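You operate a simulated robot arm through the tools that you are given. There is no shell and no other tool. Be economical: measure what you need, move in short steps, check, and stop when the job is done.

You are at the controls of a simulated robot arm. One attempt, no reset.

JOB
Unload the press: lever up, dial to 2, tray out, cord slack, follower off.
Fine: raise the orange lever first; slacken the cord before the follower comes off; lay the follower on the work patch beside the press; the tray stays out with the mould and cheese on it; leave the other cheeses and followers.

It is judged by the outcome, as a careful person would: the job done as asked, and still so three seconds after it is handed in. It fails if anything else is knocked over, pushed out of place, dropped, spilled or broken.

ROBOT AND FRAMES
A 7-joint arm with a fingered hand, fixed in place. Base frame: the origin is at the foot of the arm, x ahead of it, y to its left, z up. Units: cm, degrees, N and s.
With the tool pointing down near the work surface it reaches from about 32 to 72 cm from the base axis. Its first joint turns from -166.0 to 166.0 degrees. Payload 4 kg.
Tool frame: the origin (TCP) lies between the finger pads and is the grasp point; the fingertips stand 2.6 cm ahead of it; z points along the fingers, y is the line along which they close. Largest opening 14.8 cm; the body of the gripper starts 7.3 cm behind the TCP. The gripper is a hand of 3 fingers: y runs from the thumb to the fingers, the wrist lies at [0, 0, -23.9] in the tool frame.
Orientation is told as [roll, pitch, yaw] about the base's x, y, z axes, in that order, counted from this pose: with the fingers straight down and closing along the base's y, the tool's x points along the base's -x, its y along +y and its z along -z.

CONTROLS
- The arm moves only by the tool servo_tool. Its argument "steps" is a list of rows, each a list of 6 numbers: the turn, a rotation vector about the tool's x, y, z in degrees, then the shift along the tool's x, y, z in cm. In form: [[ax, ay, az, dx, dy, dz], ...]. A call has 1 to 20 rows; each row shifts and turns the commanded pose from where the row before left it, along the tool's axes as they then stand. Rows are played at 5 a second. More than 5 cm and 8.6 degrees between two rows, and nothing of the call is played. A pose out of reach is approached as far as the arm can. The call stops where the force on the tool passes 40 N (or 10 N more than at its start, if that is more) or the arm is blocked; 0.2 s more then pass. In this call time passes only in rows, and 0.2 s behind the last. The reply holds the time, the measured pose of the TCP, the force on the tool along the base axes, the opening and the grip force, in the units named above and with some noise, with the torque about the TCP (base axes, N m) and any sound that the robot's microphone picked up.
- Cameras (640 x 400 px; columns grow to the right, rows downward): "scene" is fixed at [39.96, -50.12, 147.02]; the picture's right is [0.99, 0.13, 0.00], its down [0.04, -0.33, -0.94] and it looks along [-0.12, 0.93, -0.33] (base axes); focal length 292 px, centre (320, 200). "wrist" rides on the gripper at [6.8, -3.9, -9] in the tool frame; the picture's right is [0.50, 0.87, 0.00], its down [-0.66, 0.38, -0.65] and it looks along [-0.57, 0.33, 0.76] (tool axes); focal length 222 px, centre (320, 200). There is no depth. A picture from a camera that has moved, and an enlarged one, comes with that camera's place and axes in the base frame and with its lens.
- snapshot(camera): a new picture of that camera. It takes no simulated time.
- lift_body(by): slides the trunk up (or, below 0, down) by that many cm; the arm rides with it, the base frame stays. It gives what a move gives, with no picture.
- set_fingers(finger1, finger2, thumb_bend): sets how far each is bent, from 0 (flat) to 1 (curled in); at 0.3 the hand is open as for a grip, at 0.7 the pads meet at the TCP. One left out holds its place. A second passes; each finger stops where it meets its share of the squeeze, and holds until it gets a number again. It is the only way to open and close the hand. It gives what a move gives, with no picture; readings hold the bend of each and the force on the fingers (four entries, about 0 where the hand has none), thumb and palm.
- inspect(camera, box): a new picture of the part [left, top, right, bottom] of that camera's present view, enlarged. It takes no simulated time.
- finish_job(): hands the job in; it is judged then, once.

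Go step by step. Nothing tells you positions but the pictures and the camera data: compare them with the known pose of the tool, close in by small moves and look again before you grip or let go. The budget is 120 turns and 76 pictures, counting those below and the enlarged ones. Unless the task says otherwise, let go and move clear before handing in, and close with one line.

The tools are called after "Call:" as a command line: name --pt "numbers of a row" for each row, then --argument value for the rest, lists and objects as JSON in quotes. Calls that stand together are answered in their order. servo_tool: Moves the arm, as the interface text tells. Its arguments: {"type":"object","properties":{"steps":{"type":"array","items":{"type":"array","items":{"type":"number"}}}},"required":["steps"]} The other tools are called the same way: lift_body (by) slides the trunk up or down; set_fingers (finger1, finger2, thumb_bend) moves the fingers one by one; snapshot (camera) takes a picture; inspect (camera, box) takes an enlarged picture of a part of a camera's view; finish_job () hands the job in.

At the start:

```text
time: 0.0
position: [15.45, 28.5, 139.96]
tool_rot: [-0.3, 0.2, 0.0]
contact_force: [0.3, -0.8, 0.1]
ft_torque: [-0.01, -0.02, 0.01]
grip_width: 14.78
gripper_force: 0.0
shape: jaw
bend: [0.3, 0.3, 0.3]
finger forces: [0.0, 0.0, 0.0, 0.1, 0.0, 0.0]
trunk travel left (down, up): [-56.7, 2.3]
```

scene: 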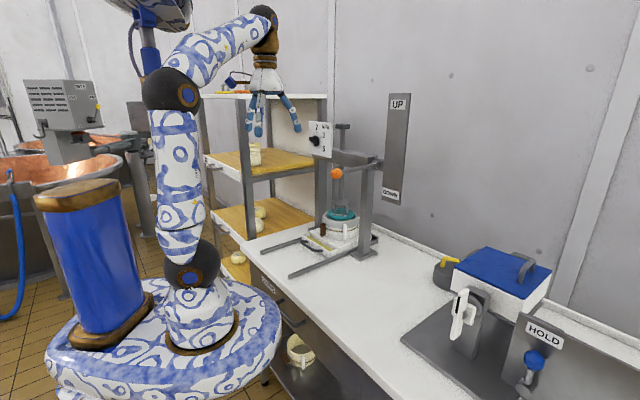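
wrist: 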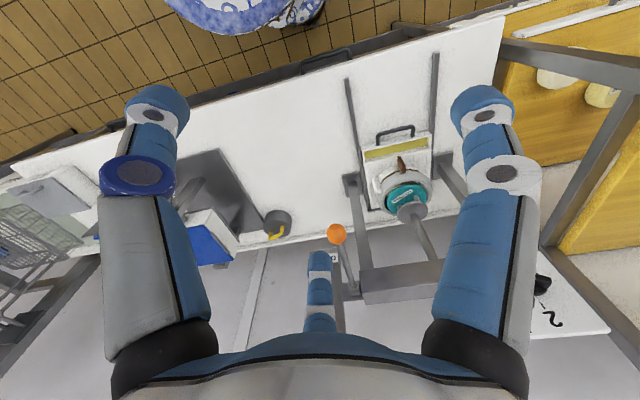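

I see a press with an orange-knobbed lever, a dial plate at the left and a tray with the mould beneath. I will enlarge the views to measure things.

Call:
inspect --camera "scene" --box '[240, 80, 420, 290]'

Call:
inspect --camera "wrist" --box '[300, 40, 620, 340]'

Call:
inspect --camera "scene" --box '[290, 110, 390, 180]'

```text
1.90 times, centred on (330, 185) of scene
camera zoom: at [39.96, -50.12, 147.02], right [0.99, 0.13, 0.0], down [0.04, -0.33, -0.94], along [-0.12, 0.93, -0.33], focal length 556 px, centre (301, 229)
```

zoom: 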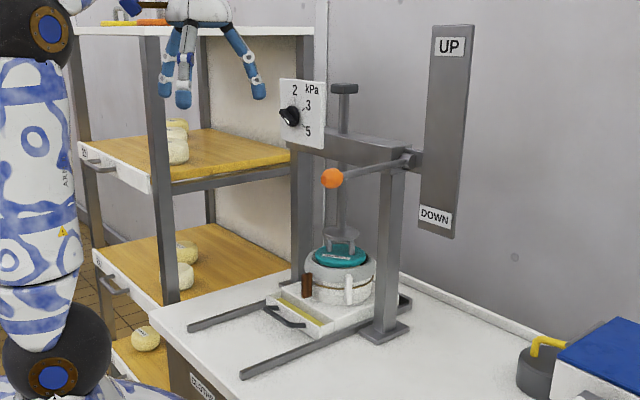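

```text
1.33 times, centred on (460, 190) of wrist
camera zoom: at [8.73, 24.64, 149.08], right [-0.5, 0.87, 0.0], down [0.66, 0.38, 0.65], along [0.56, 0.32, -0.76], focal length 296 px, centre (133, 213)
```

zoom: 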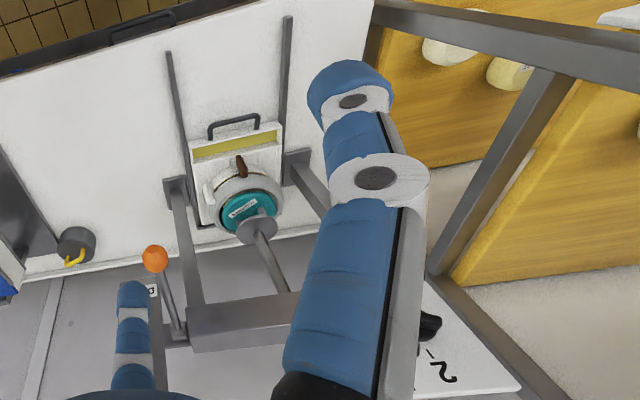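

```text
5.71 times, centred on (340, 145) of scene
camera zoom: at [39.96, -50.12, 147.02], right [0.99, 0.13, 0.0], down [0.04, -0.33, -0.94], along [-0.12, 0.93, -0.33], focal length 1668 px, centre (206, 514)
```

zoom: 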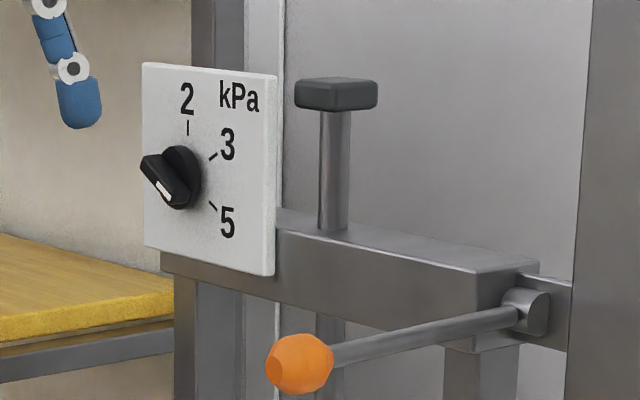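

The press faces the robot at 45°. The lever ball is near (33.5, 42, 123) with its pivot near (47, 55, 124), and the dial is near (21, 78, 129). I'll turn the hand to face the press before approaching the ball.

Call:
servo_tool --pt "0 0 -7.5 0 0 0" --pt "0 0 -7.5 0 0 0" --pt "0 0 -7.5 0 0 0" --pt "0 0 -7.5 0 0 0" --pt "0 0 -7.5 0 0 0" --pt "0 0 -7.5 0 0 0" --pt "0 0 0 -3 -0.7 0" --pt "0 0 0 -3 -0.7 0" --pt "0 0 0 -3 -0.7 0" --pt "0 0 0 -3 -0.7 0"

Call:
servo_tool --pt "0 -8.18 0 0 0 0" --pt "0 -8.18 0 0 0 0" --pt "0 -8.18 0 0 0 0" --pt "0 -8.18 0 0 0 0" --pt "0 -8.18 0 0 0 0" --pt "0 -8.18 0 0 0 0" --pt "0 -8.18 0 0 0 0" --pt "0 -8.18 0 0 0 0" --pt "0 -8.18 0 0 0 0" --pt "0 -8.18 0 0 0 0" --pt "0 -8.18 0 0 0 0"

Call:
snapshot --camera "scene"

Call:
snapshot --camera "wrist"

```text
time: 2.2
position: [24.96, 33.93, 138.29]
tool_rot: [-0.1, 0.2, 44.9]
contact_force: [-0.3, -0.5, 0.7]
ft_torque: [0.0, 0.0, -0.01]
grip_width: 14.8
gripper_force: 0.0
shape: jaw
bend: [0.3, 0.3, 0.3]
finger forces: [0.0, 0.0, 0.0, 0.0, 0.1, 0.0]
out of reach, approached as far as the arm can: row 8, 9, 10
trunk travel left (down, up): [-56.7, 2.3]
```

```text
time: 4.8
position: [22.23, 37.16, 135.36]
tool_rot: [26.3, -84.3, 26.2]
contact_force: [-0.2, -0.6, 0.5]
ft_torque: [-0.02, 0.03, 0.04]
grip_width: 14.78
gripper_force: 0.0
shape: jaw
bend: [0.3, 0.3, 0.3]
finger forces: [0.0, 0.0, 0.0, 0.1, 0.0, 0.0]
trunk travel left (down, up): [-56.7, 2.3]
stopped in row 11: the arm was blocked; the commanded pose is now the measured one
```

```text
70 pictures are left
```

scene: 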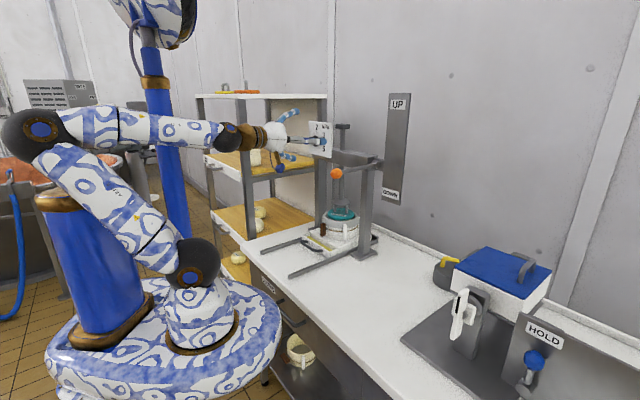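

```text
69 pictures are left
camera wrist: at [19.24, 27.25, 129.34], right [-0.73, 0.51, -0.46], down [-0.63, -0.26, 0.73], along [0.25, 0.82, 0.51], focal length 222 px, centre (320, 200)
```

wrist: 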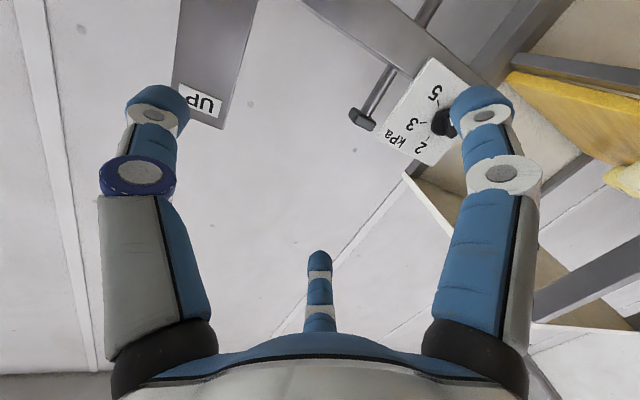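

The hand now faces the press, but sits above the lever. I'll lower the trunk to bring it level with the ball.

Call:
lift_body --by -12.5

Call:
snapshot --camera "wrist"

```text
time: 6.2
position: [24.62, 38.1, 118.87]
tool_rot: [27.6, -76.7, 24.7]
contact_force: [0.3, 0.6, -0.3]
ft_torque: [0.0, 0.04, 0.01]
grip_width: 14.8
gripper_force: 0.1
shape: jaw
bend: [0.3, 0.3, 0.3]
finger forces: [0.0, 0.0, 0.0, 0.0, 0.0, 0.1]
trunk travel left (down, up): [-44.7, 14.3]
stopped: the arm was blocked; the commanded pose is now the measured one
```

```text
68 pictures are left
camera wrist: at [21.01, 27.98, 113.75], right [-0.78, 0.48, -0.39], down [-0.54, -0.22, 0.81], along [0.31, 0.85, 0.43], focal length 222 px, centre (320, 200)
```

wrist: 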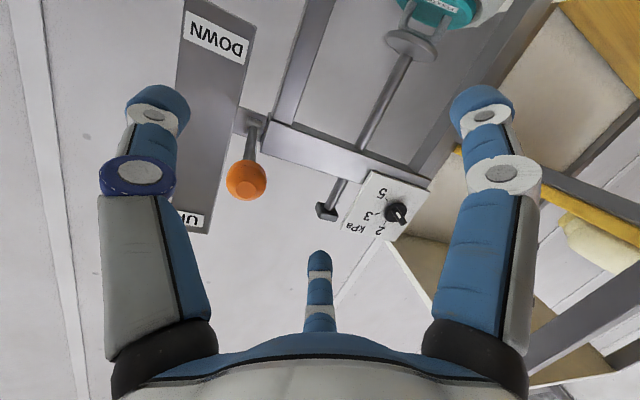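

Call:
snapshot --camera "scene"

```text
67 pictures are left
```

scene: 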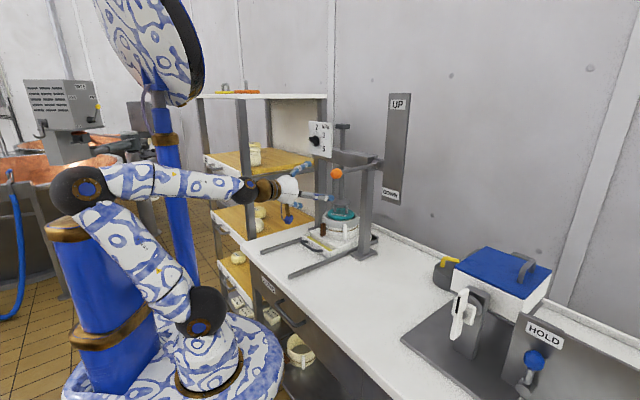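

The view confirms the ball at about (33.5, 42.2, 123.3). I'll straighten the hand's yaw and roll, then line up in front of the ball.

Call:
servo_tool --pt "4 0 -3 0 0 0" --pt "4 0 -3 0 0 0" --pt "0 0 0 -2 -1.1 0" --pt "0 0 0 -2 -1.1 0.2" --pt "0 0 0 -2 -1.1 0.3"

Call:
snapshot --camera "wrist"

```text
time: 7.4
position: [27.68, 37.3, 125.24]
tool_rot: [-8.1, -78.3, 53.4]
contact_force: [-0.7, 0.9, 0.8]
ft_torque: [-0.01, 0.02, -0.02]
grip_width: 14.81
gripper_force: 0.0
shape: jaw
bend: [0.3, 0.3, 0.3]
finger forces: [0.1, 0.1, 0.0, 0.1, 0.0, 0.0]
trunk travel left (down, up): [-44.7, 14.3]
```

```text
66 pictures are left
camera wrist: at [23.49, 27.04, 120.6], right [-0.68, 0.53, -0.51], down [-0.64, -0.08, 0.76], along [0.36, 0.85, 0.39], focal length 222 px, centre (320, 200)
```

wrist: 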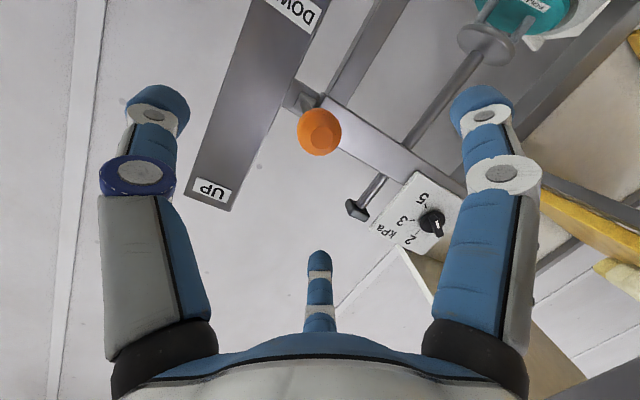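

The hand is lined up with the ball. I'll move forward over it and close the fingers.

Call:
servo_tool --pt "0 0 0 0.1 -0.2 2" --pt "0 0 0 0.1 -0.2 2" --pt "0 0 0 0.1 -0.1 2" --pt "0 0 0 0 0 1.9"

Call:
snapshot --camera "wrist"

```text
time: 8.4
position: [33.89, 42.34, 123.48]
tool_rot: [-7.5, -78.1, 52.4]
contact_force: [-1.3, 0.0, -0.6]
ft_torque: [0.02, 0.01, 0.02]
grip_width: 14.8
gripper_force: 0.0
shape: jaw
bend: [0.3, 0.3, 0.3]
finger forces: [0.0, 0.0, 0.0, 0.0, 0.1, 0.0]
trunk travel left (down, up): [-44.7, 14.3]
```

```text
65 pictures are left
camera wrist: at [29.48, 32.06, 118.85], right [-0.68, 0.53, -0.51], down [-0.64, -0.08, 0.76], along [0.36, 0.85, 0.39], focal length 222 px, centre (320, 200)
```

wrist: 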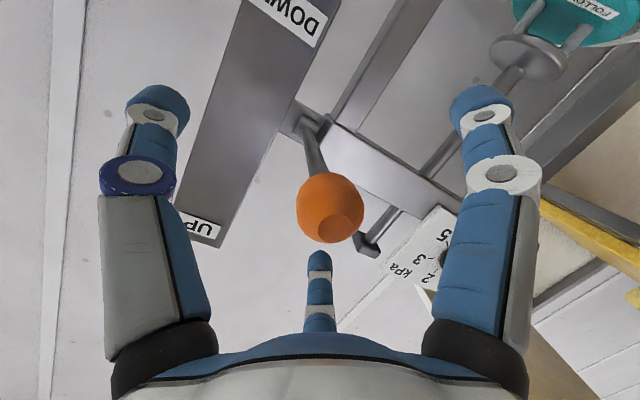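

Call:
set_fingers --finger1 0.7 --finger2 0.7 --thumb_bend 0.7

Call:
snapshot --camera "wrist"

```text
time: 9.4
position: [33.69, 42.24, 123.39]
tool_rot: [-7.5, -78.1, 52.6]
contact_force: [1.2, 2.6, 3.4]
ft_torque: [0.07, -0.09, 0.04]
grip_width: 0.59
gripper_force: 5.4
shape: fingers
bend: [0.67, 0.64, 0.69]
finger forces: [2.7, 5.1, 0.0, 0.0, 2.2, 0.0]
trunk travel left (down, up): [-44.7, 14.3]
```

```text
64 pictures are left
camera wrist: at [29.45, 32.08, 118.86], right [-0.68, 0.53, -0.51], down [-0.64, -0.08, 0.76], along [0.36, 0.85, 0.39], focal length 222 px, centre (320, 200)
```

wrist: 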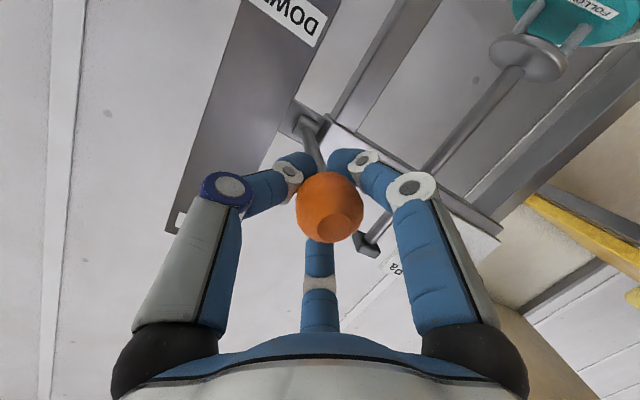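

The fingers cage the ball around the rod. I'll raise it along the arc, starting with a few rows to check.

Call:
servo_tool --pt "0 8 0 -2.55 0 -0.47" --pt "0 8 0 -2.55 0 -0.47" --pt "0 8 0 -2.55 0 -0.47"

```text
time: 10.2
position: [34.74, 43.21, 130.8]
tool_rot: [-2.8, -53.9, 47.3]
contact_force: [-0.4, 0.4, -0.7]
ft_torque: [-0.03, 0.02, 0.03]
grip_width: 0.01
gripper_force: 0.1
shape: fingers
bend: [0.7, 0.69, 0.7]
finger forces: [0.0, 0.0, 0.0, 0.1, 0.0, 0.1]
trunk travel left (down, up): [-44.7, 14.3]
```

Call:
snapshot --camera "wrist"

Call:
inspect --camera "scene" --box '[260, 90, 420, 190]'

```text
63 pictures are left
camera wrist: at [29.49, 32.49, 130.74], right [-0.81, 0.39, -0.43], down [-0.39, 0.18, 0.9], along [0.43, 0.9, 0.0], focal length 222 px, centre (320, 200)
```

wrist: 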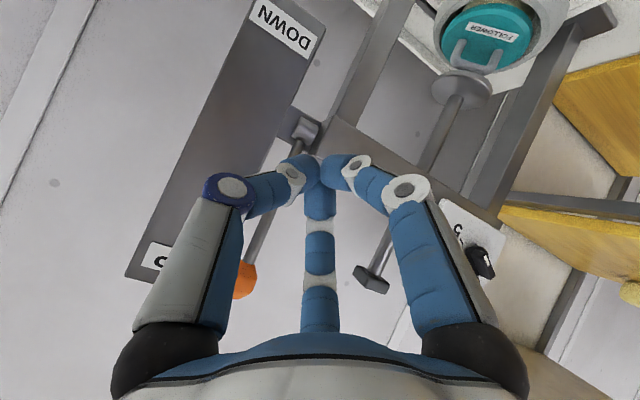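

```text
4.00 times, centred on (340, 140) of scene
camera zoom: at [39.96, -50.12, 147.02], right [0.99, 0.13, 0.0], down [0.04, -0.33, -0.94], along [-0.12, 0.93, -0.33], focal length 1168 px, centre (240, 440)
```

zoom: 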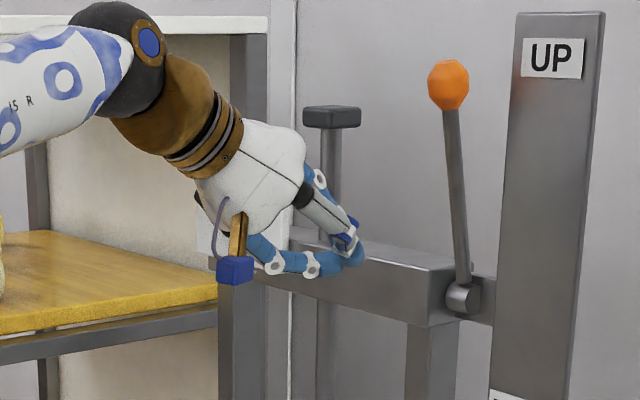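

The lever has swung fully up to the UP mark. Next I'll back off, level the hand and move left for a close look at the dial.

Call:
servo_tool --pt "0 0 0 1.8 0 -2.5" --pt "0 0 0 1.8 0 -2.5" --pt "0 -8 0 0 2 0" --pt "0 -8 0 0 2 0" --pt "0 -8 0 0 3 0" --pt "0 0 0 0 3 0" --pt "0 0 0 0 3 0" --pt "0 0 0 0 3 0" --pt "0 0 0 0 3 0"

Call:
snapshot --camera "wrist"

Call:
snapshot --camera "scene"

```text
time: 11.9
position: [30.5, 40.65, 134.47]
tool_rot: [21.3, -79.9, 12.3]
contact_force: [0.2, -1.3, -0.7]
ft_torque: [-0.01, -0.03, -0.02]
grip_width: 0.0
gripper_force: 0.1
shape: fingers
bend: [0.7, 0.69, 0.7]
finger forces: [0.0, 0.0, 0.1, 0.1, 0.0, 0.1]
trunk travel left (down, up): [-44.7, 14.3]
stopped in row 8: the arm was blocked; the commanded pose is now the measured one
```

```text
61 pictures are left
camera wrist: at [24.1, 32.17, 129.09], right [-0.56, 0.7, -0.44], down [-0.63, -0.02, 0.77], along [0.54, 0.71, 0.46], focal length 222 px, centre (320, 200)
```

wrist: 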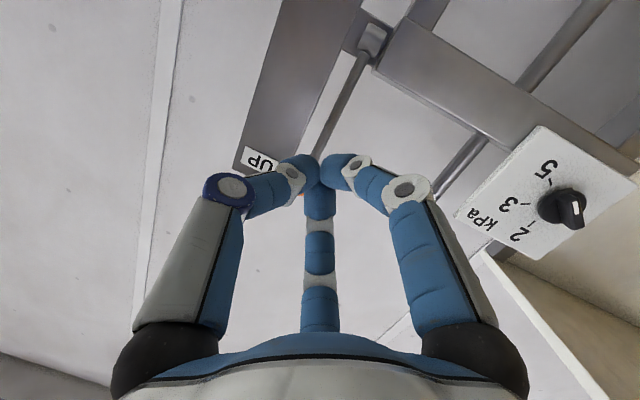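

```text
60 pictures are left
```

scene: 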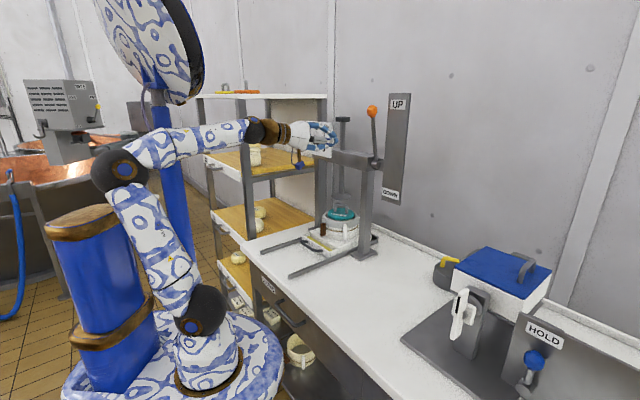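

The arm was blocked sideways, most likely by the robot's own head column while the elbow is folded back. I'll pitch the hand down to bring the wrist forward, then swing left.

Call:
servo_tool --pt "0 8 0 -1 0 0" --pt "0 8 0 -1 0 0" --pt "0 8 0 -1 0 0" --pt "0 8 0 -1 0 0" --pt "0 8 0 0 0 0"

Call:
servo_tool --pt "-5 0 -5 0 2 0" --pt "-5 0 -5 0 2 0" --pt "-5 0 -5 0 2 0" --pt "-5 0 -5 0 2 0" --pt "-5 0 -5 0 2 0"

Call:
snapshot --camera "wrist"

```text
time: 13.1
position: [31.83, 41.5, 138.02]
tool_rot: [4.6, -40.5, 30.4]
contact_force: [0.2, -0.7, 0.7]
ft_torque: [-0.03, -0.01, -0.01]
grip_width: 0.02
gripper_force: 0.1
shape: fingers
bend: [0.7, 0.69, 0.7]
finger forces: [0.0, 0.1, 0.1, 0.0, 0.1, 0.0]
trunk travel left (down, up): [-44.7, 14.3]
```

```text
time: 14.3
position: [24.35, 48.09, 138.92]
tool_rot: [7.4, -43.3, 63.8]
contact_force: [0.4, 0.3, 0.5]
ft_torque: [0.0, -0.03, -0.01]
grip_width: 0.0
gripper_force: 0.0
shape: fingers
bend: [0.7, 0.69, 0.7]
finger forces: [0.0, 0.1, 0.0, 0.1, 0.1, 0.1]
trunk travel left (down, up): [-44.7, 14.3]
```

```text
59 pictures are left
camera wrist: at [24.21, 36.21, 140.49], right [-0.96, -0.02, -0.26], down [-0.26, 0.13, 0.96], along [0.02, 0.99, -0.13], focal length 222 px, centre (320, 200)
```

wrist: 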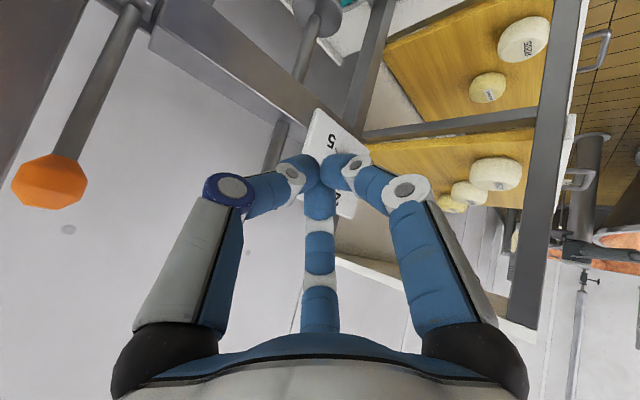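

The hand can swing left in this posture. I'll check the dial closely from the scene camera.

Call:
inspect --camera "scene" --box '[295, 100, 385, 160]'

```text
6.67 times, centred on (340, 130) of scene
camera zoom: at [39.96, -50.12, 147.02], right [0.99, 0.13, 0.0], down [0.04, -0.33, -0.94], along [-0.12, 0.93, -0.33], focal length 1946 px, centre (187, 667)
```

zoom: 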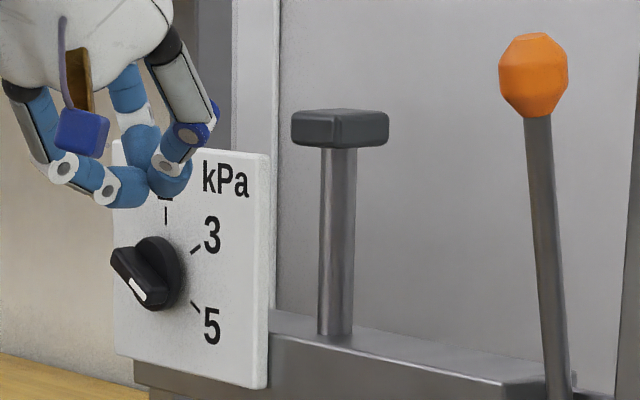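

The dial bar is about 5 cm long and centred near (21.8, 77, 129), with its white mark at 5. I'll bring the closed fingertips level in front of it and then push the marked end round counter-clockwise.

Call:
servo_tool --pt "0 0 0 -0.4 1.85 2.8" --pt "0 0 0 -0.4 1.85 2.8" --pt "0 0 0 -0.4 1.85 2.8" --pt "0 0 0 -0.4 1.85 2.8" --pt "0 -8 0 0 0 0" --pt "0 -8 0 0 0 0" --pt "0 -8 0 0 0 0" --pt "0 -8 0 0 0 0"

Call:
snapshot --camera "wrist"

Call:
snapshot --camera "scene"

```text
time: 16.1
position: [20.14, 59.25, 132.6]
tool_rot: [20.7, -74.7, 48.8]
contact_force: [0.3, -0.1, 0.5]
ft_torque: [-0.03, 0.01, 0.01]
grip_width: 0.0
gripper_force: 0.1
shape: fingers
bend: [0.7, 0.69, 0.7]
finger forces: [0.0, 0.1, 0.0, 0.0, 0.0, 0.0]
trunk travel left (down, up): [-44.7, 14.3]
```

```text
57 pictures are left
camera wrist: at [19.6, 48.16, 128.0], right [-0.89, 0.21, -0.4], down [-0.45, -0.33, 0.83], along [0.04, 0.92, 0.39], focal length 222 px, centre (320, 200)
```

wrist: 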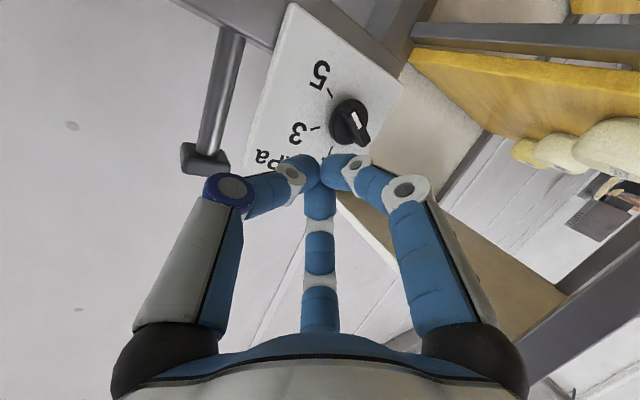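

```text
56 pictures are left
```

scene: 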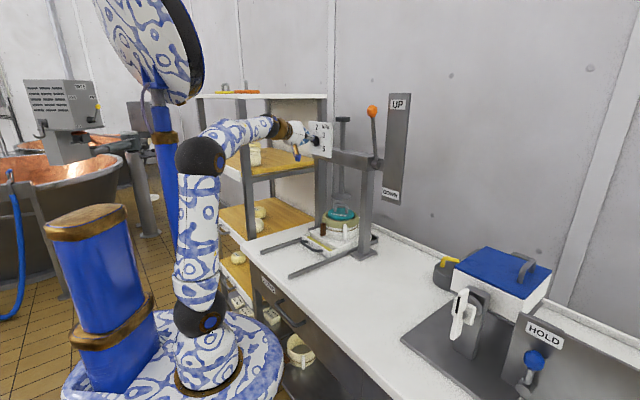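

The dial view agrees with my estimate. I'll lower the tips below the knob and slide in under the marked end.

Call:
servo_tool --pt "0 0 0 1.3 1.2 2" --pt "0 0 0 1.3 1.2 2" --pt "0 0 0 1.0 1.3 2" --pt "0 0 0 0 0 2" --pt "0 0 0 0 0 2" --pt "0 0 0 0 0 2"

Call:
inspect --camera "scene" --box '[275, 100, 365, 160]'

Call:
inspect --camera "wrist" --box '[200, 40, 440, 240]'

```text
time: 17.5
position: [19.74, 70.67, 126.53]
tool_rot: [20.2, -74.7, 49.4]
contact_force: [-6.0, -2.9, -3.0]
ft_torque: [0.0, -0.11, 0.07]
grip_width: 0.07
gripper_force: 3.9
shape: fingers
bend: [0.69, 0.7, 0.7]
finger forces: [0.1, 6.7, 0.0, 0.0, 0.0, 0.1]
trunk travel left (down, up): [-44.7, 14.3]
```

```text
6.67 times, centred on (320, 130) of scene
camera zoom: at [39.96, -50.12, 147.02], right [0.99, 0.13, 0.0], down [0.04, -0.33, -0.94], along [-0.12, 0.93, -0.33], focal length 1946 px, centre (320, 667)
```

zoom: 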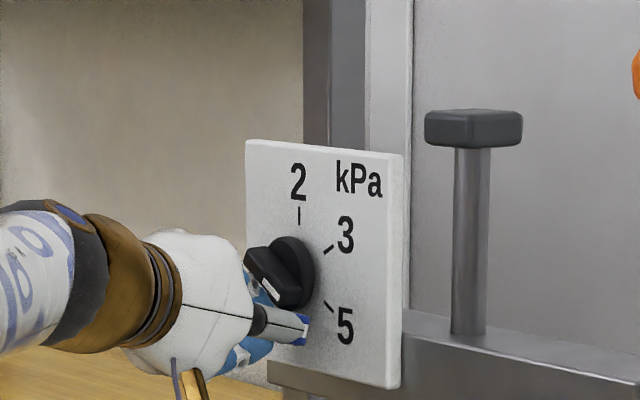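

```text
2.00 times, centred on (320, 140) of wrist
camera zoom: at [19.29, 59.66, 121.94], right [-0.89, 0.21, -0.4], down [-0.45, -0.33, 0.83], along [0.04, 0.92, 0.39], focal length 444 px, centre (320, 320)
```

zoom: 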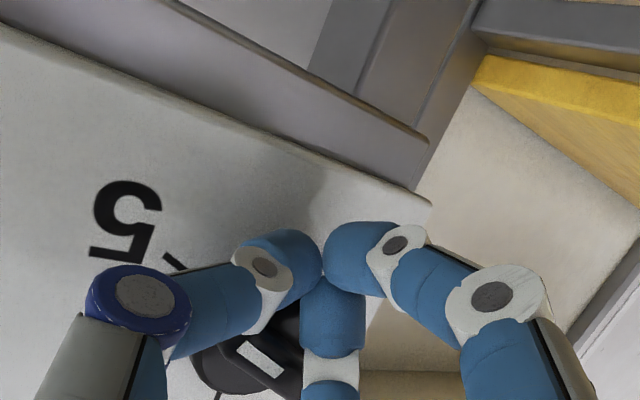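

The upper finger is touching the knob front, and the knob is about 2 cm nearer than I had taken it. I'll back out, go lower and slide in again.

Call:
servo_tool --pt "0 0 0 0 0 -1.8" --pt "0 0 0 1.8 0.3 0" --pt "0 0 0 0.2 0 1.5" --pt "0 0 0 0 0 1.6"

Call:
inspect --camera "wrist" --box '[200, 40, 440, 240]'

Call:
inspect --camera "scene" --box '[290, 110, 350, 150]'

```text
time: 18.5
position: [19.81, 71.5, 124.28]
tool_rot: [20.5, -74.5, 49.0]
contact_force: [0.9, 0.0, 0.2]
ft_torque: [0.0, -0.02, -0.01]
grip_width: 0.01
gripper_force: 0.0
shape: fingers
bend: [0.69, 0.7, 0.7]
finger forces: [0.0, 0.0, 0.1, 0.1, 0.0, 0.0]
trunk travel left (down, up): [-44.7, 14.3]
```

```text
2.00 times, centred on (320, 140) of wrist
camera zoom: at [19.28, 60.57, 119.73], right [-0.89, 0.21, -0.4], down [-0.45, -0.33, 0.83], along [0.04, 0.92, 0.39], focal length 444 px, centre (320, 320)
```

zoom: 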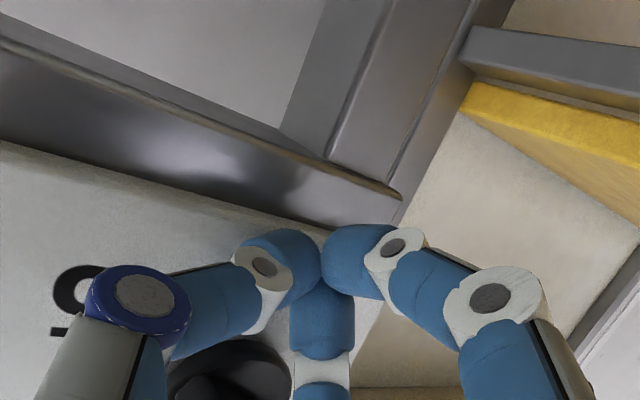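

```text
10.00 times, centred on (320, 130) of scene
camera zoom: at [39.96, -50.12, 147.02], right [0.99, 0.13, 0.0], down [0.04, -0.33, -0.94], along [-0.12, 0.93, -0.33], focal length 2919 px, centre (320, 900)
```

zoom: 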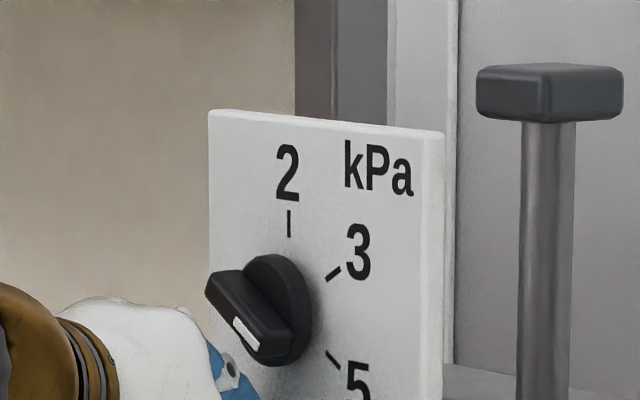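

Call:
servo_tool --pt "0 0 0 -0.46 -1.21 0.1" --pt "0 0 0 -1.65 0.16 -0.41" --pt "0 0 0 -0.24 -0.75 -0.42" --pt "0 0 0 -0.43 -0.65 -0.43" --pt "0 0 0 -0.61 -0.5 -0.41"

Call:
inspect --camera "scene" --box '[290, 110, 350, 150]'

```text
time: 19.7
position: [23.1, 69.4, 128.21]
tool_rot: [20.6, -74.9, 48.3]
contact_force: [-3.7, -16.6, -1.3]
ft_torque: [-0.07, -0.05, 0.0]
grip_width: 0.01
gripper_force: 8.1
shape: fingers
bend: [0.68, 0.72, 0.72]
finger forces: [0.1, 0.0, 0.1, 0.0, 16.6, 0.0]
trunk travel left (down, up): [-44.7, 14.3]
```

```text
10.00 times, centred on (320, 130) of scene
camera zoom: at [39.96, -50.12, 147.02], right [0.99, 0.13, 0.0], down [0.04, -0.33, -0.94], along [-0.12, 0.93, -0.33], focal length 2919 px, centre (320, 900)
```

zoom: 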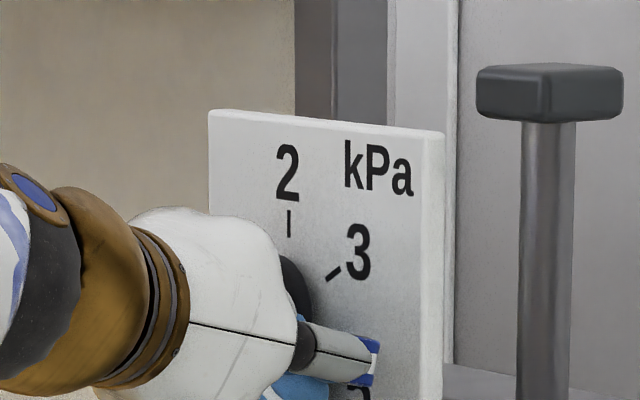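

The thumb knuckle is touching the plate because the hand is yawed too far left. I'll back off and rotate it square to the plate.

Call:
servo_tool --pt "0 0 0 0 0 -2.5" --pt "0 0 0 0 0 -2.5" --pt "7 0 0 0 0 0" --pt "7 0 0 0 0 0" --pt "7 0 0 0 0 0"

Call:
snapshot --camera "wrist"

Call:
inspect --camera "scene" --box '[275, 100, 365, 160]'

```text
time: 20.9
position: [21.05, 65.17, 128.79]
tool_rot: [-0.7, -74.6, 49.1]
contact_force: [-0.6, -0.8, 0.6]
ft_torque: [0.02, 0.03, 0.0]
grip_width: 0.04
gripper_force: 0.1
shape: fingers
bend: [0.69, 0.7, 0.7]
finger forces: [0.1, 0.1, 0.0, 0.0, 0.0, 0.1]
trunk travel left (down, up): [-44.7, 14.3]
```

```text
50 pictures are left
camera wrist: at [16.96, 54.79, 124.81], right [-0.73, 0.47, -0.48], down [-0.59, -0.09, 0.8], along [0.34, 0.88, 0.34], focal length 222 px, centre (320, 200)
```

wrist: 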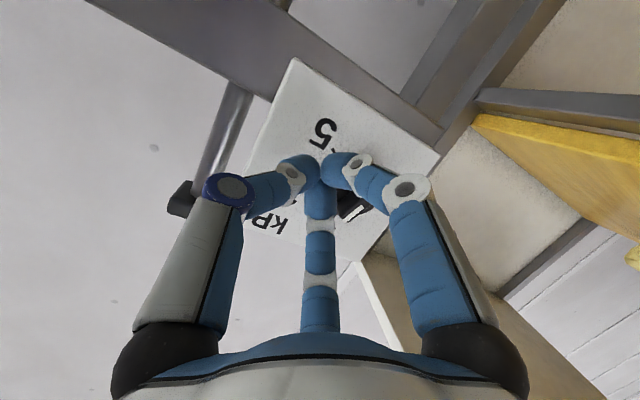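

```text
6.67 times, centred on (320, 130) of scene
camera zoom: at [39.96, -50.12, 147.02], right [0.99, 0.13, 0.0], down [0.04, -0.33, -0.94], along [-0.12, 0.93, -0.33], focal length 1946 px, centre (320, 667)
```

zoom: 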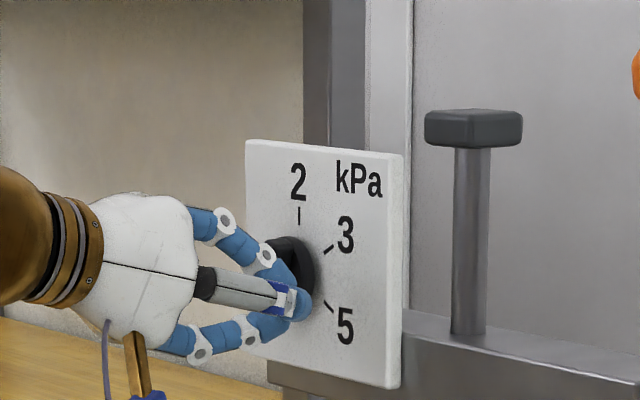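

Call:
servo_tool --pt "0 0 0 2.5 0 0" --pt "0 0 0 2.5 0 0"

Call:
inspect --camera "scene" --box '[290, 110, 350, 150]'

Call:
inspect --camera "wrist" --box '[220, 60, 420, 260]'

```text
time: 21.5
position: [20.11, 64.4, 123.96]
tool_rot: [-0.5, -74.7, 49.0]
contact_force: [0.6, 0.1, 0.9]
ft_torque: [0.03, 0.0, 0.01]
grip_width: 0.06
gripper_force: 0.1
shape: fingers
bend: [0.69, 0.7, 0.7]
finger forces: [0.0, 0.0, 0.0, 0.0, 0.0, 0.1]
trunk travel left (down, up): [-44.7, 14.3]
```

```text
10.00 times, centred on (320, 130) of scene
camera zoom: at [39.96, -50.12, 147.02], right [0.99, 0.13, 0.0], down [0.04, -0.33, -0.94], along [-0.12, 0.93, -0.33], focal length 2919 px, centre (320, 900)
```

zoom: 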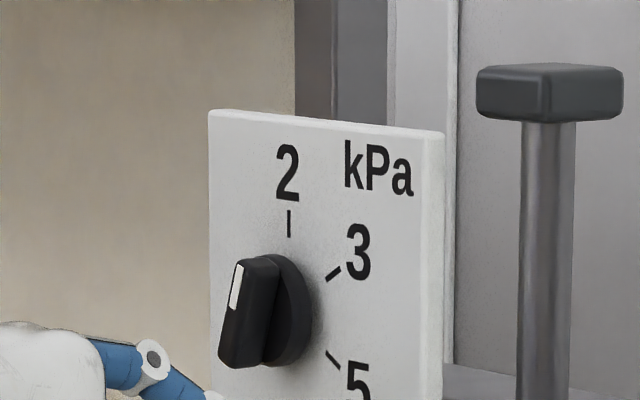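

```text
2.00 times, centred on (320, 160) of wrist
camera zoom: at [16.09, 53.87, 119.92], right [-0.74, 0.47, -0.48], down [-0.59, -0.09, 0.8], along [0.34, 0.88, 0.34], focal length 444 px, centre (320, 280)
```

zoom: 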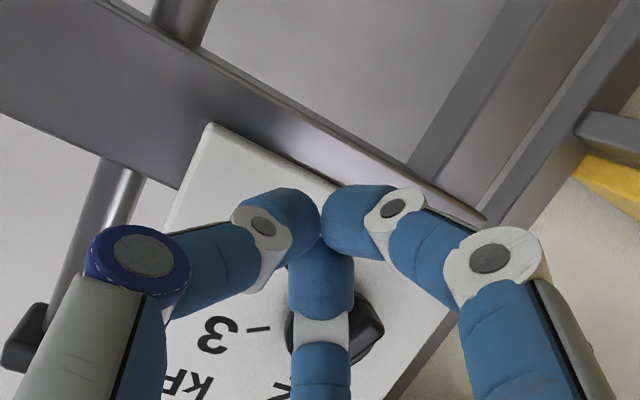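

The push worked: the mark now points nearly at 2, about 15–20° short. I'll come in from the right of the upper end and nudge it left.

Call:
servo_tool --pt "0 0 0 -2.4 -0.1 -0.64" --pt "0 0 0 -2.4 -0.1 -0.64" --pt "0 0 0 -2.4 0 -0.64" --pt "0 0 0 -0.66 0 2.4" --pt "0 0 0 -0.66 0 2.4"

Call:
inspect --camera "scene" --box '[275, 100, 365, 160]'

Call:
inspect --camera "wrist" --box '[220, 60, 420, 260]'

```text
time: 22.7
position: [23.7, 67.92, 131.55]
tool_rot: [-0.6, -74.6, 49.1]
contact_force: [-0.1, -0.6, -1.1]
ft_torque: [0.01, -0.02, -0.01]
grip_width: 0.05
gripper_force: 0.0
shape: fingers
bend: [0.69, 0.7, 0.7]
finger forces: [0.0, 0.0, 0.0, 0.1, 0.1, 0.1]
trunk travel left (down, up): [-44.7, 14.3]
```

```text
6.67 times, centred on (320, 130) of scene
camera zoom: at [39.96, -50.12, 147.02], right [0.99, 0.13, 0.0], down [0.04, -0.33, -0.94], along [-0.12, 0.93, -0.33], focal length 1946 px, centre (320, 667)
```

zoom: 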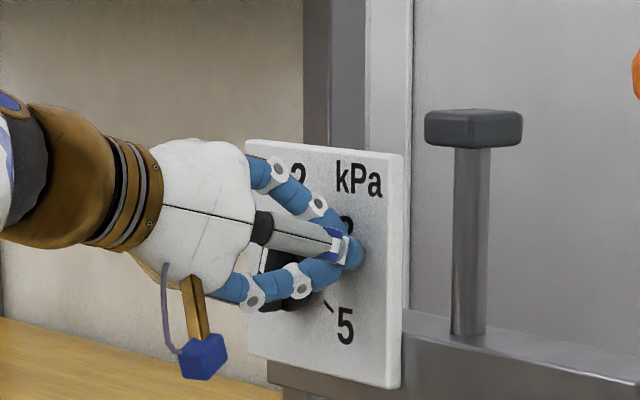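

```text
2.00 times, centred on (320, 160) of wrist
camera zoom: at [19.74, 57.49, 127.57], right [-0.74, 0.47, -0.48], down [-0.59, -0.09, 0.8], along [0.34, 0.88, 0.34], focal length 444 px, centre (320, 280)
```

zoom: 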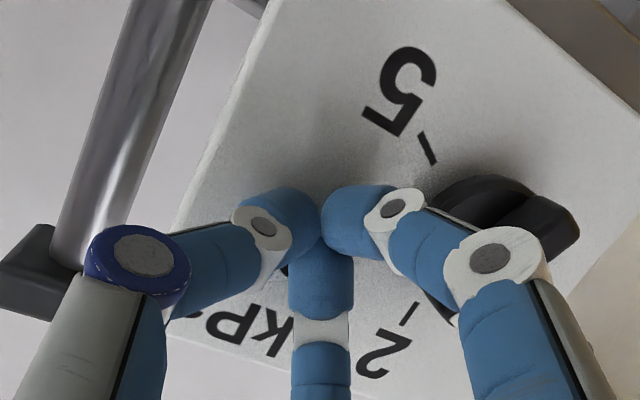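

Call:
servo_tool --pt "0 0 0 -0.7 0.8 -0.1" --pt "0 0 0 0 0.8 0.05" --pt "0 0 0 0 0.5 0" --pt "0 0 0 0 0.4 0"

Call:
inspect --camera "wrist" --box '[220, 60, 420, 260]'

```text
time: 23.7
position: [21.96, 69.58, 132.3]
tool_rot: [-0.5, -74.7, 48.9]
contact_force: [1.3, -2.3, -0.4]
ft_torque: [-0.02, -0.04, -0.02]
grip_width: 0.0
gripper_force: 1.7
shape: fingers
bend: [0.7, 0.7, 0.7]
finger forces: [2.5, 0.1, 0.1, 0.0, 0.1, 0.0]
trunk travel left (down, up): [-44.7, 14.3]
```

```text
2.00 times, centred on (320, 160) of wrist
camera zoom: at [17.91, 59.12, 128.24], right [-0.74, 0.47, -0.48], down [-0.59, -0.09, 0.8], along [0.34, 0.88, 0.34], focal length 444 px, centre (320, 280)
```

zoom: 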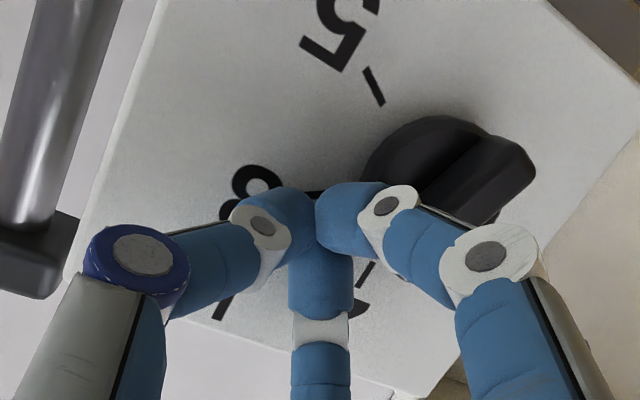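

Light contact with the bar has begun. I'll push a little further left and watch the force.

Call:
servo_tool --pt "0 0 0 0 0.4 0" --pt "0 0 0 0 0.4 0"

Call:
inspect --camera "wrist" --box '[270, 60, 430, 210]'

```text
time: 24.3
position: [21.48, 70.07, 132.29]
tool_rot: [-0.3, -74.8, 48.6]
contact_force: [5.8, -6.3, 4.8]
ft_torque: [-0.05, -0.08, -0.05]
grip_width: 0.0
gripper_force: 7.6
shape: fingers
bend: [0.71, 0.7, 0.69]
finger forces: [14.9, 0.1, 0.0, 0.0, 0.0, 0.1]
trunk travel left (down, up): [-44.7, 14.3]
```

```text
2.67 times, centred on (350, 135) of wrist
camera zoom: at [17.39, 59.53, 128.33], right [-0.73, 0.48, -0.48], down [-0.59, -0.09, 0.8], along [0.34, 0.87, 0.35], focal length 592 px, centre (240, 373)
```

zoom: 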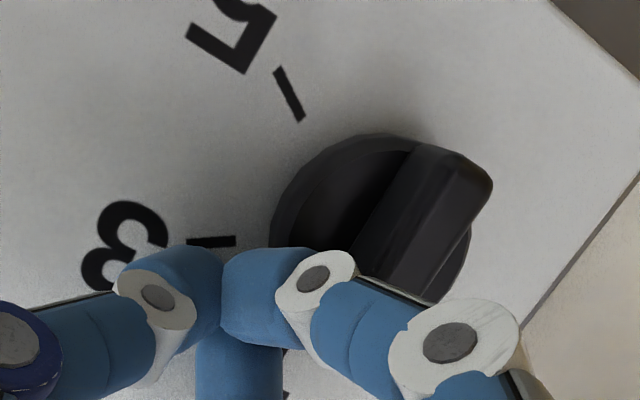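

Call:
servo_tool --pt "0 0 0 0 0.4 0" --pt "0 0 0 -1 0 0" --pt "0 0 0 -2.5 -1 -1" --pt "0 0 0 -3.5 0 -1"

Call:
inspect --camera "scene" --box '[290, 110, 350, 150]'

```text
time: 25.3
position: [22.1, 68.42, 136.54]
tool_rot: [-0.7, -74.6, 49.3]
contact_force: [-1.0, 0.4, -0.4]
ft_torque: [0.02, 0.02, -0.02]
grip_width: 0.0
gripper_force: 0.0
shape: fingers
bend: [0.69, 0.7, 0.7]
finger forces: [0.0, 0.0, 0.1, 0.0, 0.0, 0.0]
out of reach, approached as far as the arm can: row 3, 4
trunk travel left (down, up): [-44.7, 14.3]
```

```text
10.00 times, centred on (320, 130) of scene
camera zoom: at [39.96, -50.12, 147.02], right [0.99, 0.13, 0.0], down [0.04, -0.33, -0.94], along [-0.12, 0.93, -0.33], focal length 2919 px, centre (320, 900)
```

zoom: 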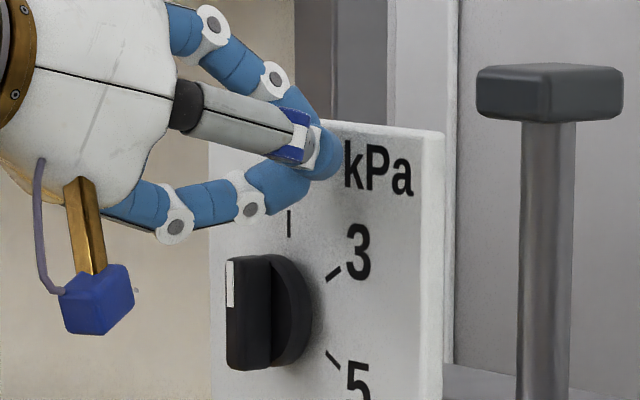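

The bar now points straight up at 2. I'll withdraw from the dial and look at the tray and mould.

Call:
servo_tool --pt "0 0 0 0 0 -3" --pt "0 0 0 0 0 -3" --pt "0 0 0 0 -2 -2.5" --pt "0 8 0 0 -2 -1" --pt "0 8 0 0 -2 0" --pt "0 8 0 0 -2 0" --pt "0 8 0 0 -2 0" --pt "0 8 0 0 0 -1" --pt "0 8 0 0 0 -1"

Call:
set_fingers --finger1 0.3 --finger2 0.3 --thumb_bend 0.3

Call:
snapshot --camera "wrist"

Call:
inspect --camera "scene" --box '[280, 190, 400, 270]'

```text
time: 27.3
position: [21.39, 47.03, 132.35]
tool_rot: [-0.1, -26.5, 48.6]
contact_force: [-0.2, 0.3, -0.2]
ft_torque: [-0.02, -0.03, 0.0]
grip_width: 0.0
gripper_force: 0.1
shape: fingers
bend: [0.69, 0.7, 0.7]
finger forces: [0.0, 0.1, 0.0, 0.0, 0.2, 0.0]
out of reach, approached as far as the arm can: row 6, 7, 8, 9
trunk travel left (down, up): [-44.7, 14.3]
```

```text
time: 28.3
position: [21.43, 47.21, 132.26]
tool_rot: [-0.3, -26.7, 48.6]
contact_force: [-0.6, 0.0, 0.3]
ft_torque: [-0.01, -0.02, 0.01]
grip_width: 12.64
gripper_force: 0.0
shape: fingers
bend: [0.3, 0.3, 0.3]
finger forces: [0.0, 0.1, 0.0, 0.0, 0.0, 0.1]
trunk travel left (down, up): [-44.7, 14.3]
```

```text
41 pictures are left
camera wrist: at [17.67, 37.04, 137.34], right [-0.94, 0.24, -0.23], down [-0.09, 0.47, 0.88], along [0.32, 0.85, -0.42], focal length 222 px, centre (320, 200)
```

wrist: 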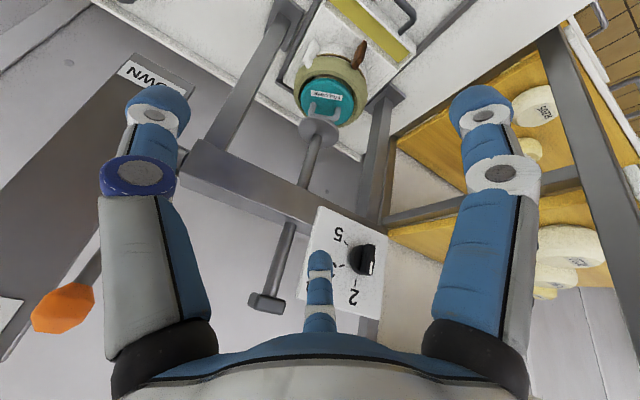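

```text
5.00 times, centred on (340, 230) of scene
camera zoom: at [39.96, -50.12, 147.02], right [0.99, 0.13, 0.0], down [0.04, -0.33, -0.94], along [-0.12, 0.93, -0.33], focal length 1459 px, centre (220, 50)
```

zoom: 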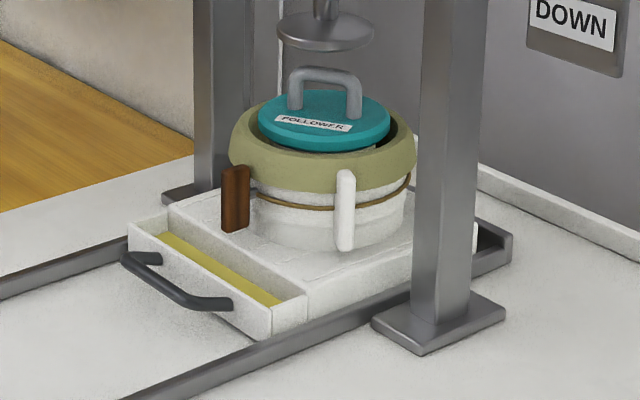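

The ram has risen off the follower and the mould sits on the tray, with a brown toggle holding a cord. Next I'll point the hand down, turn it so it closes along the tray's pull direction, and lower the trunk.

Call:
servo_tool --pt "0 8 0 0 0 0" --pt "0 8 0 0 0 0" --pt "0 8 0 0 0 0" --pt "0 2.5 0 0 0 0" --pt "0 0 8 0 0 0" --pt "0 0 8 0 0 0" --pt "0 0 8 0 0 0" --pt "0 0 8 0 0 0" --pt "0 0 8 0 0 0" --pt "0 0 8 0 0 0" --pt "0 0 8 0 0 0" --pt "0 0 8 0 0 0" --pt "0 0 8 0 0 0" --pt "0 0 8 0 0 0" --pt "0 0 8 0 0 0" --pt "0 0 4 0 0 0"

Call:
lift_body --by -20

Call:
snapshot --camera "wrist"

```text
time: 31.7
position: [23.0, 45.51, 129.65]
tool_rot: [17.3, 1.3, -44.6]
contact_force: [0.1, -0.1, -0.5]
ft_torque: [0.0, 0.04, 0.0]
grip_width: 12.66
gripper_force: 0.1
shape: fingers
bend: [0.3, 0.3, 0.3]
finger forces: [0.0, 0.1, 0.0, 0.0, 0.1, 0.1]
out of reach, approached as far as the arm can: row 1, 2, 3, 4
trunk travel left (down, up): [-44.7, 14.3]
```

```text
time: 33.8
position: [22.95, 45.47, 109.9]
tool_rot: [17.3, 1.4, -44.4]
contact_force: [0.0, 0.0, 0.8]
ft_torque: [0.03, -0.02, 0.02]
grip_width: 12.67
gripper_force: 0.1
shape: fingers
bend: [0.3, 0.3, 0.3]
finger forces: [0.0, 0.0, 0.0, 0.0, 0.1, 0.1]
trunk travel left (down, up): [-24.7, 34.3]
```

```text
39 pictures are left
camera wrist: at [13.85, 45.5, 117.46], right [0.23, 0.94, 0.27], down [0.6, -0.35, 0.72], along [0.77, 0.0, -0.64], focal length 222 px, centre (320, 200)
```

wrist: 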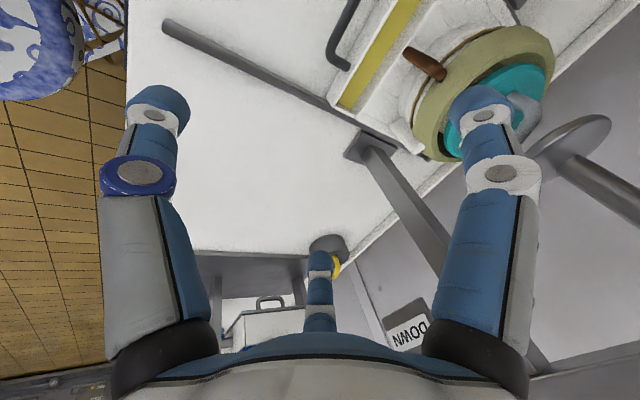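

Call:
servo_tool --pt "6 0 0 2.5 0 0" --pt "6 0 0 2.5 0 0" --pt "5 0 0 2.5 0 0" --pt "0 0 0 2.2 0 0"

Call:
snapshot --camera "wrist"

Call:
inspect --camera "scene" --box '[250, 160, 400, 280]'

```text
time: 34.8
position: [22.11, 46.19, 109.61]
tool_rot: [17.4, 1.4, -44.5]
contact_force: [0.3, 0.4, 0.0]
ft_torque: [0.0, -0.02, -0.02]
grip_width: 12.66
gripper_force: 0.0
shape: fingers
bend: [0.3, 0.3, 0.3]
finger forces: [0.0, 0.1, 0.1, 0.0, 0.0, 0.0]
out of reach, approached as far as the arm can: row 1, 2, 3, 4
trunk travel left (down, up): [-24.7, 34.3]
```

```text
38 pictures are left
camera wrist: at [12.98, 46.08, 117.25], right [0.23, 0.94, 0.27], down [0.6, -0.35, 0.72], along [0.77, 0.0, -0.64], focal length 222 px, centre (320, 200)
```

wrist: 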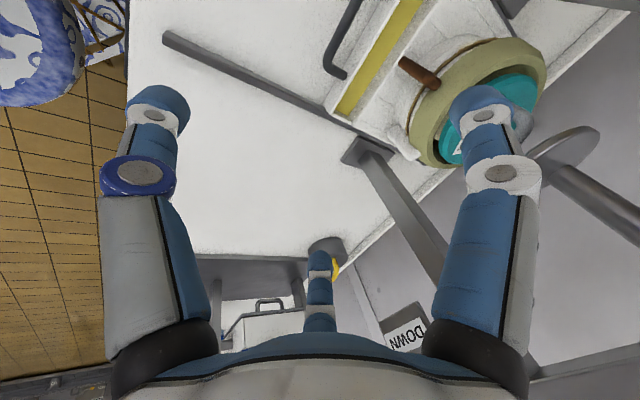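

```text
3.33 times, centred on (325, 220) of scene
camera zoom: at [39.96, -50.12, 147.02], right [0.99, 0.13, 0.0], down [0.04, -0.33, -0.94], along [-0.12, 0.93, -0.33], focal length 973 px, centre (303, 133)
```

zoom: 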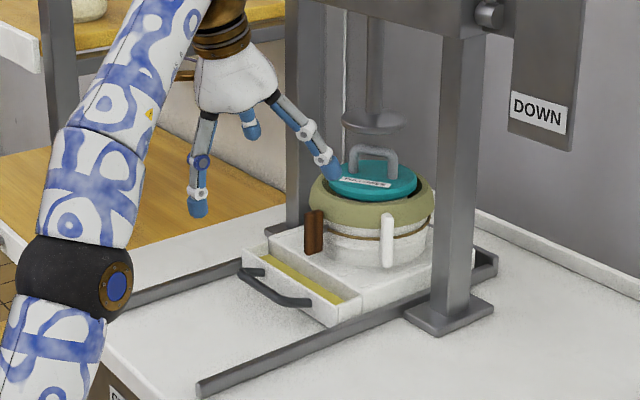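

The arm is at its upper reach here, relative to the lowered trunk. I'll move the hand down, which should let it reach the commanded vertical pose.

Call:
servo_tool --pt "0 0 0 0 0 2.5" --pt "0 0 0 0 0 2.5" --pt "0 0 0 0 0 2.5" --pt "0 0 0 0 0 2.5"

Call:
snapshot --camera "wrist"

```text
time: 35.8
position: [23.96, 48.2, 99.97]
tool_rot: [17.3, 1.4, -44.5]
contact_force: [0.0, 0.6, -0.1]
ft_torque: [-0.02, -0.02, -0.02]
grip_width: 12.68
gripper_force: 0.1
shape: fingers
bend: [0.3, 0.3, 0.3]
finger forces: [0.0, 0.0, 0.0, 0.0, 0.0, 0.0]
trunk travel left (down, up): [-24.7, 34.3]
```

```text
36 pictures are left
camera wrist: at [14.87, 48.18, 107.65], right [0.23, 0.94, 0.27], down [0.6, -0.35, 0.72], along [0.77, 0.0, -0.64], focal length 222 px, centre (320, 200)
```

wrist: 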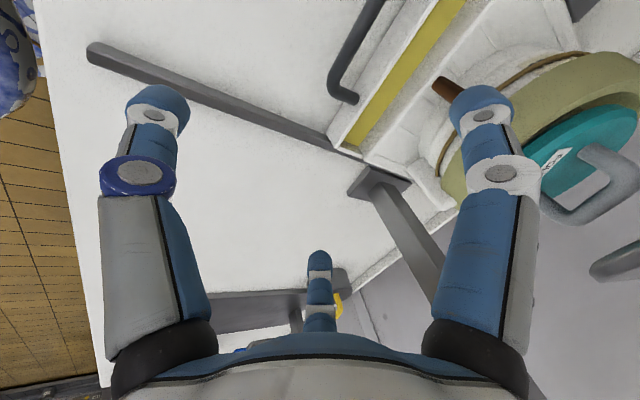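

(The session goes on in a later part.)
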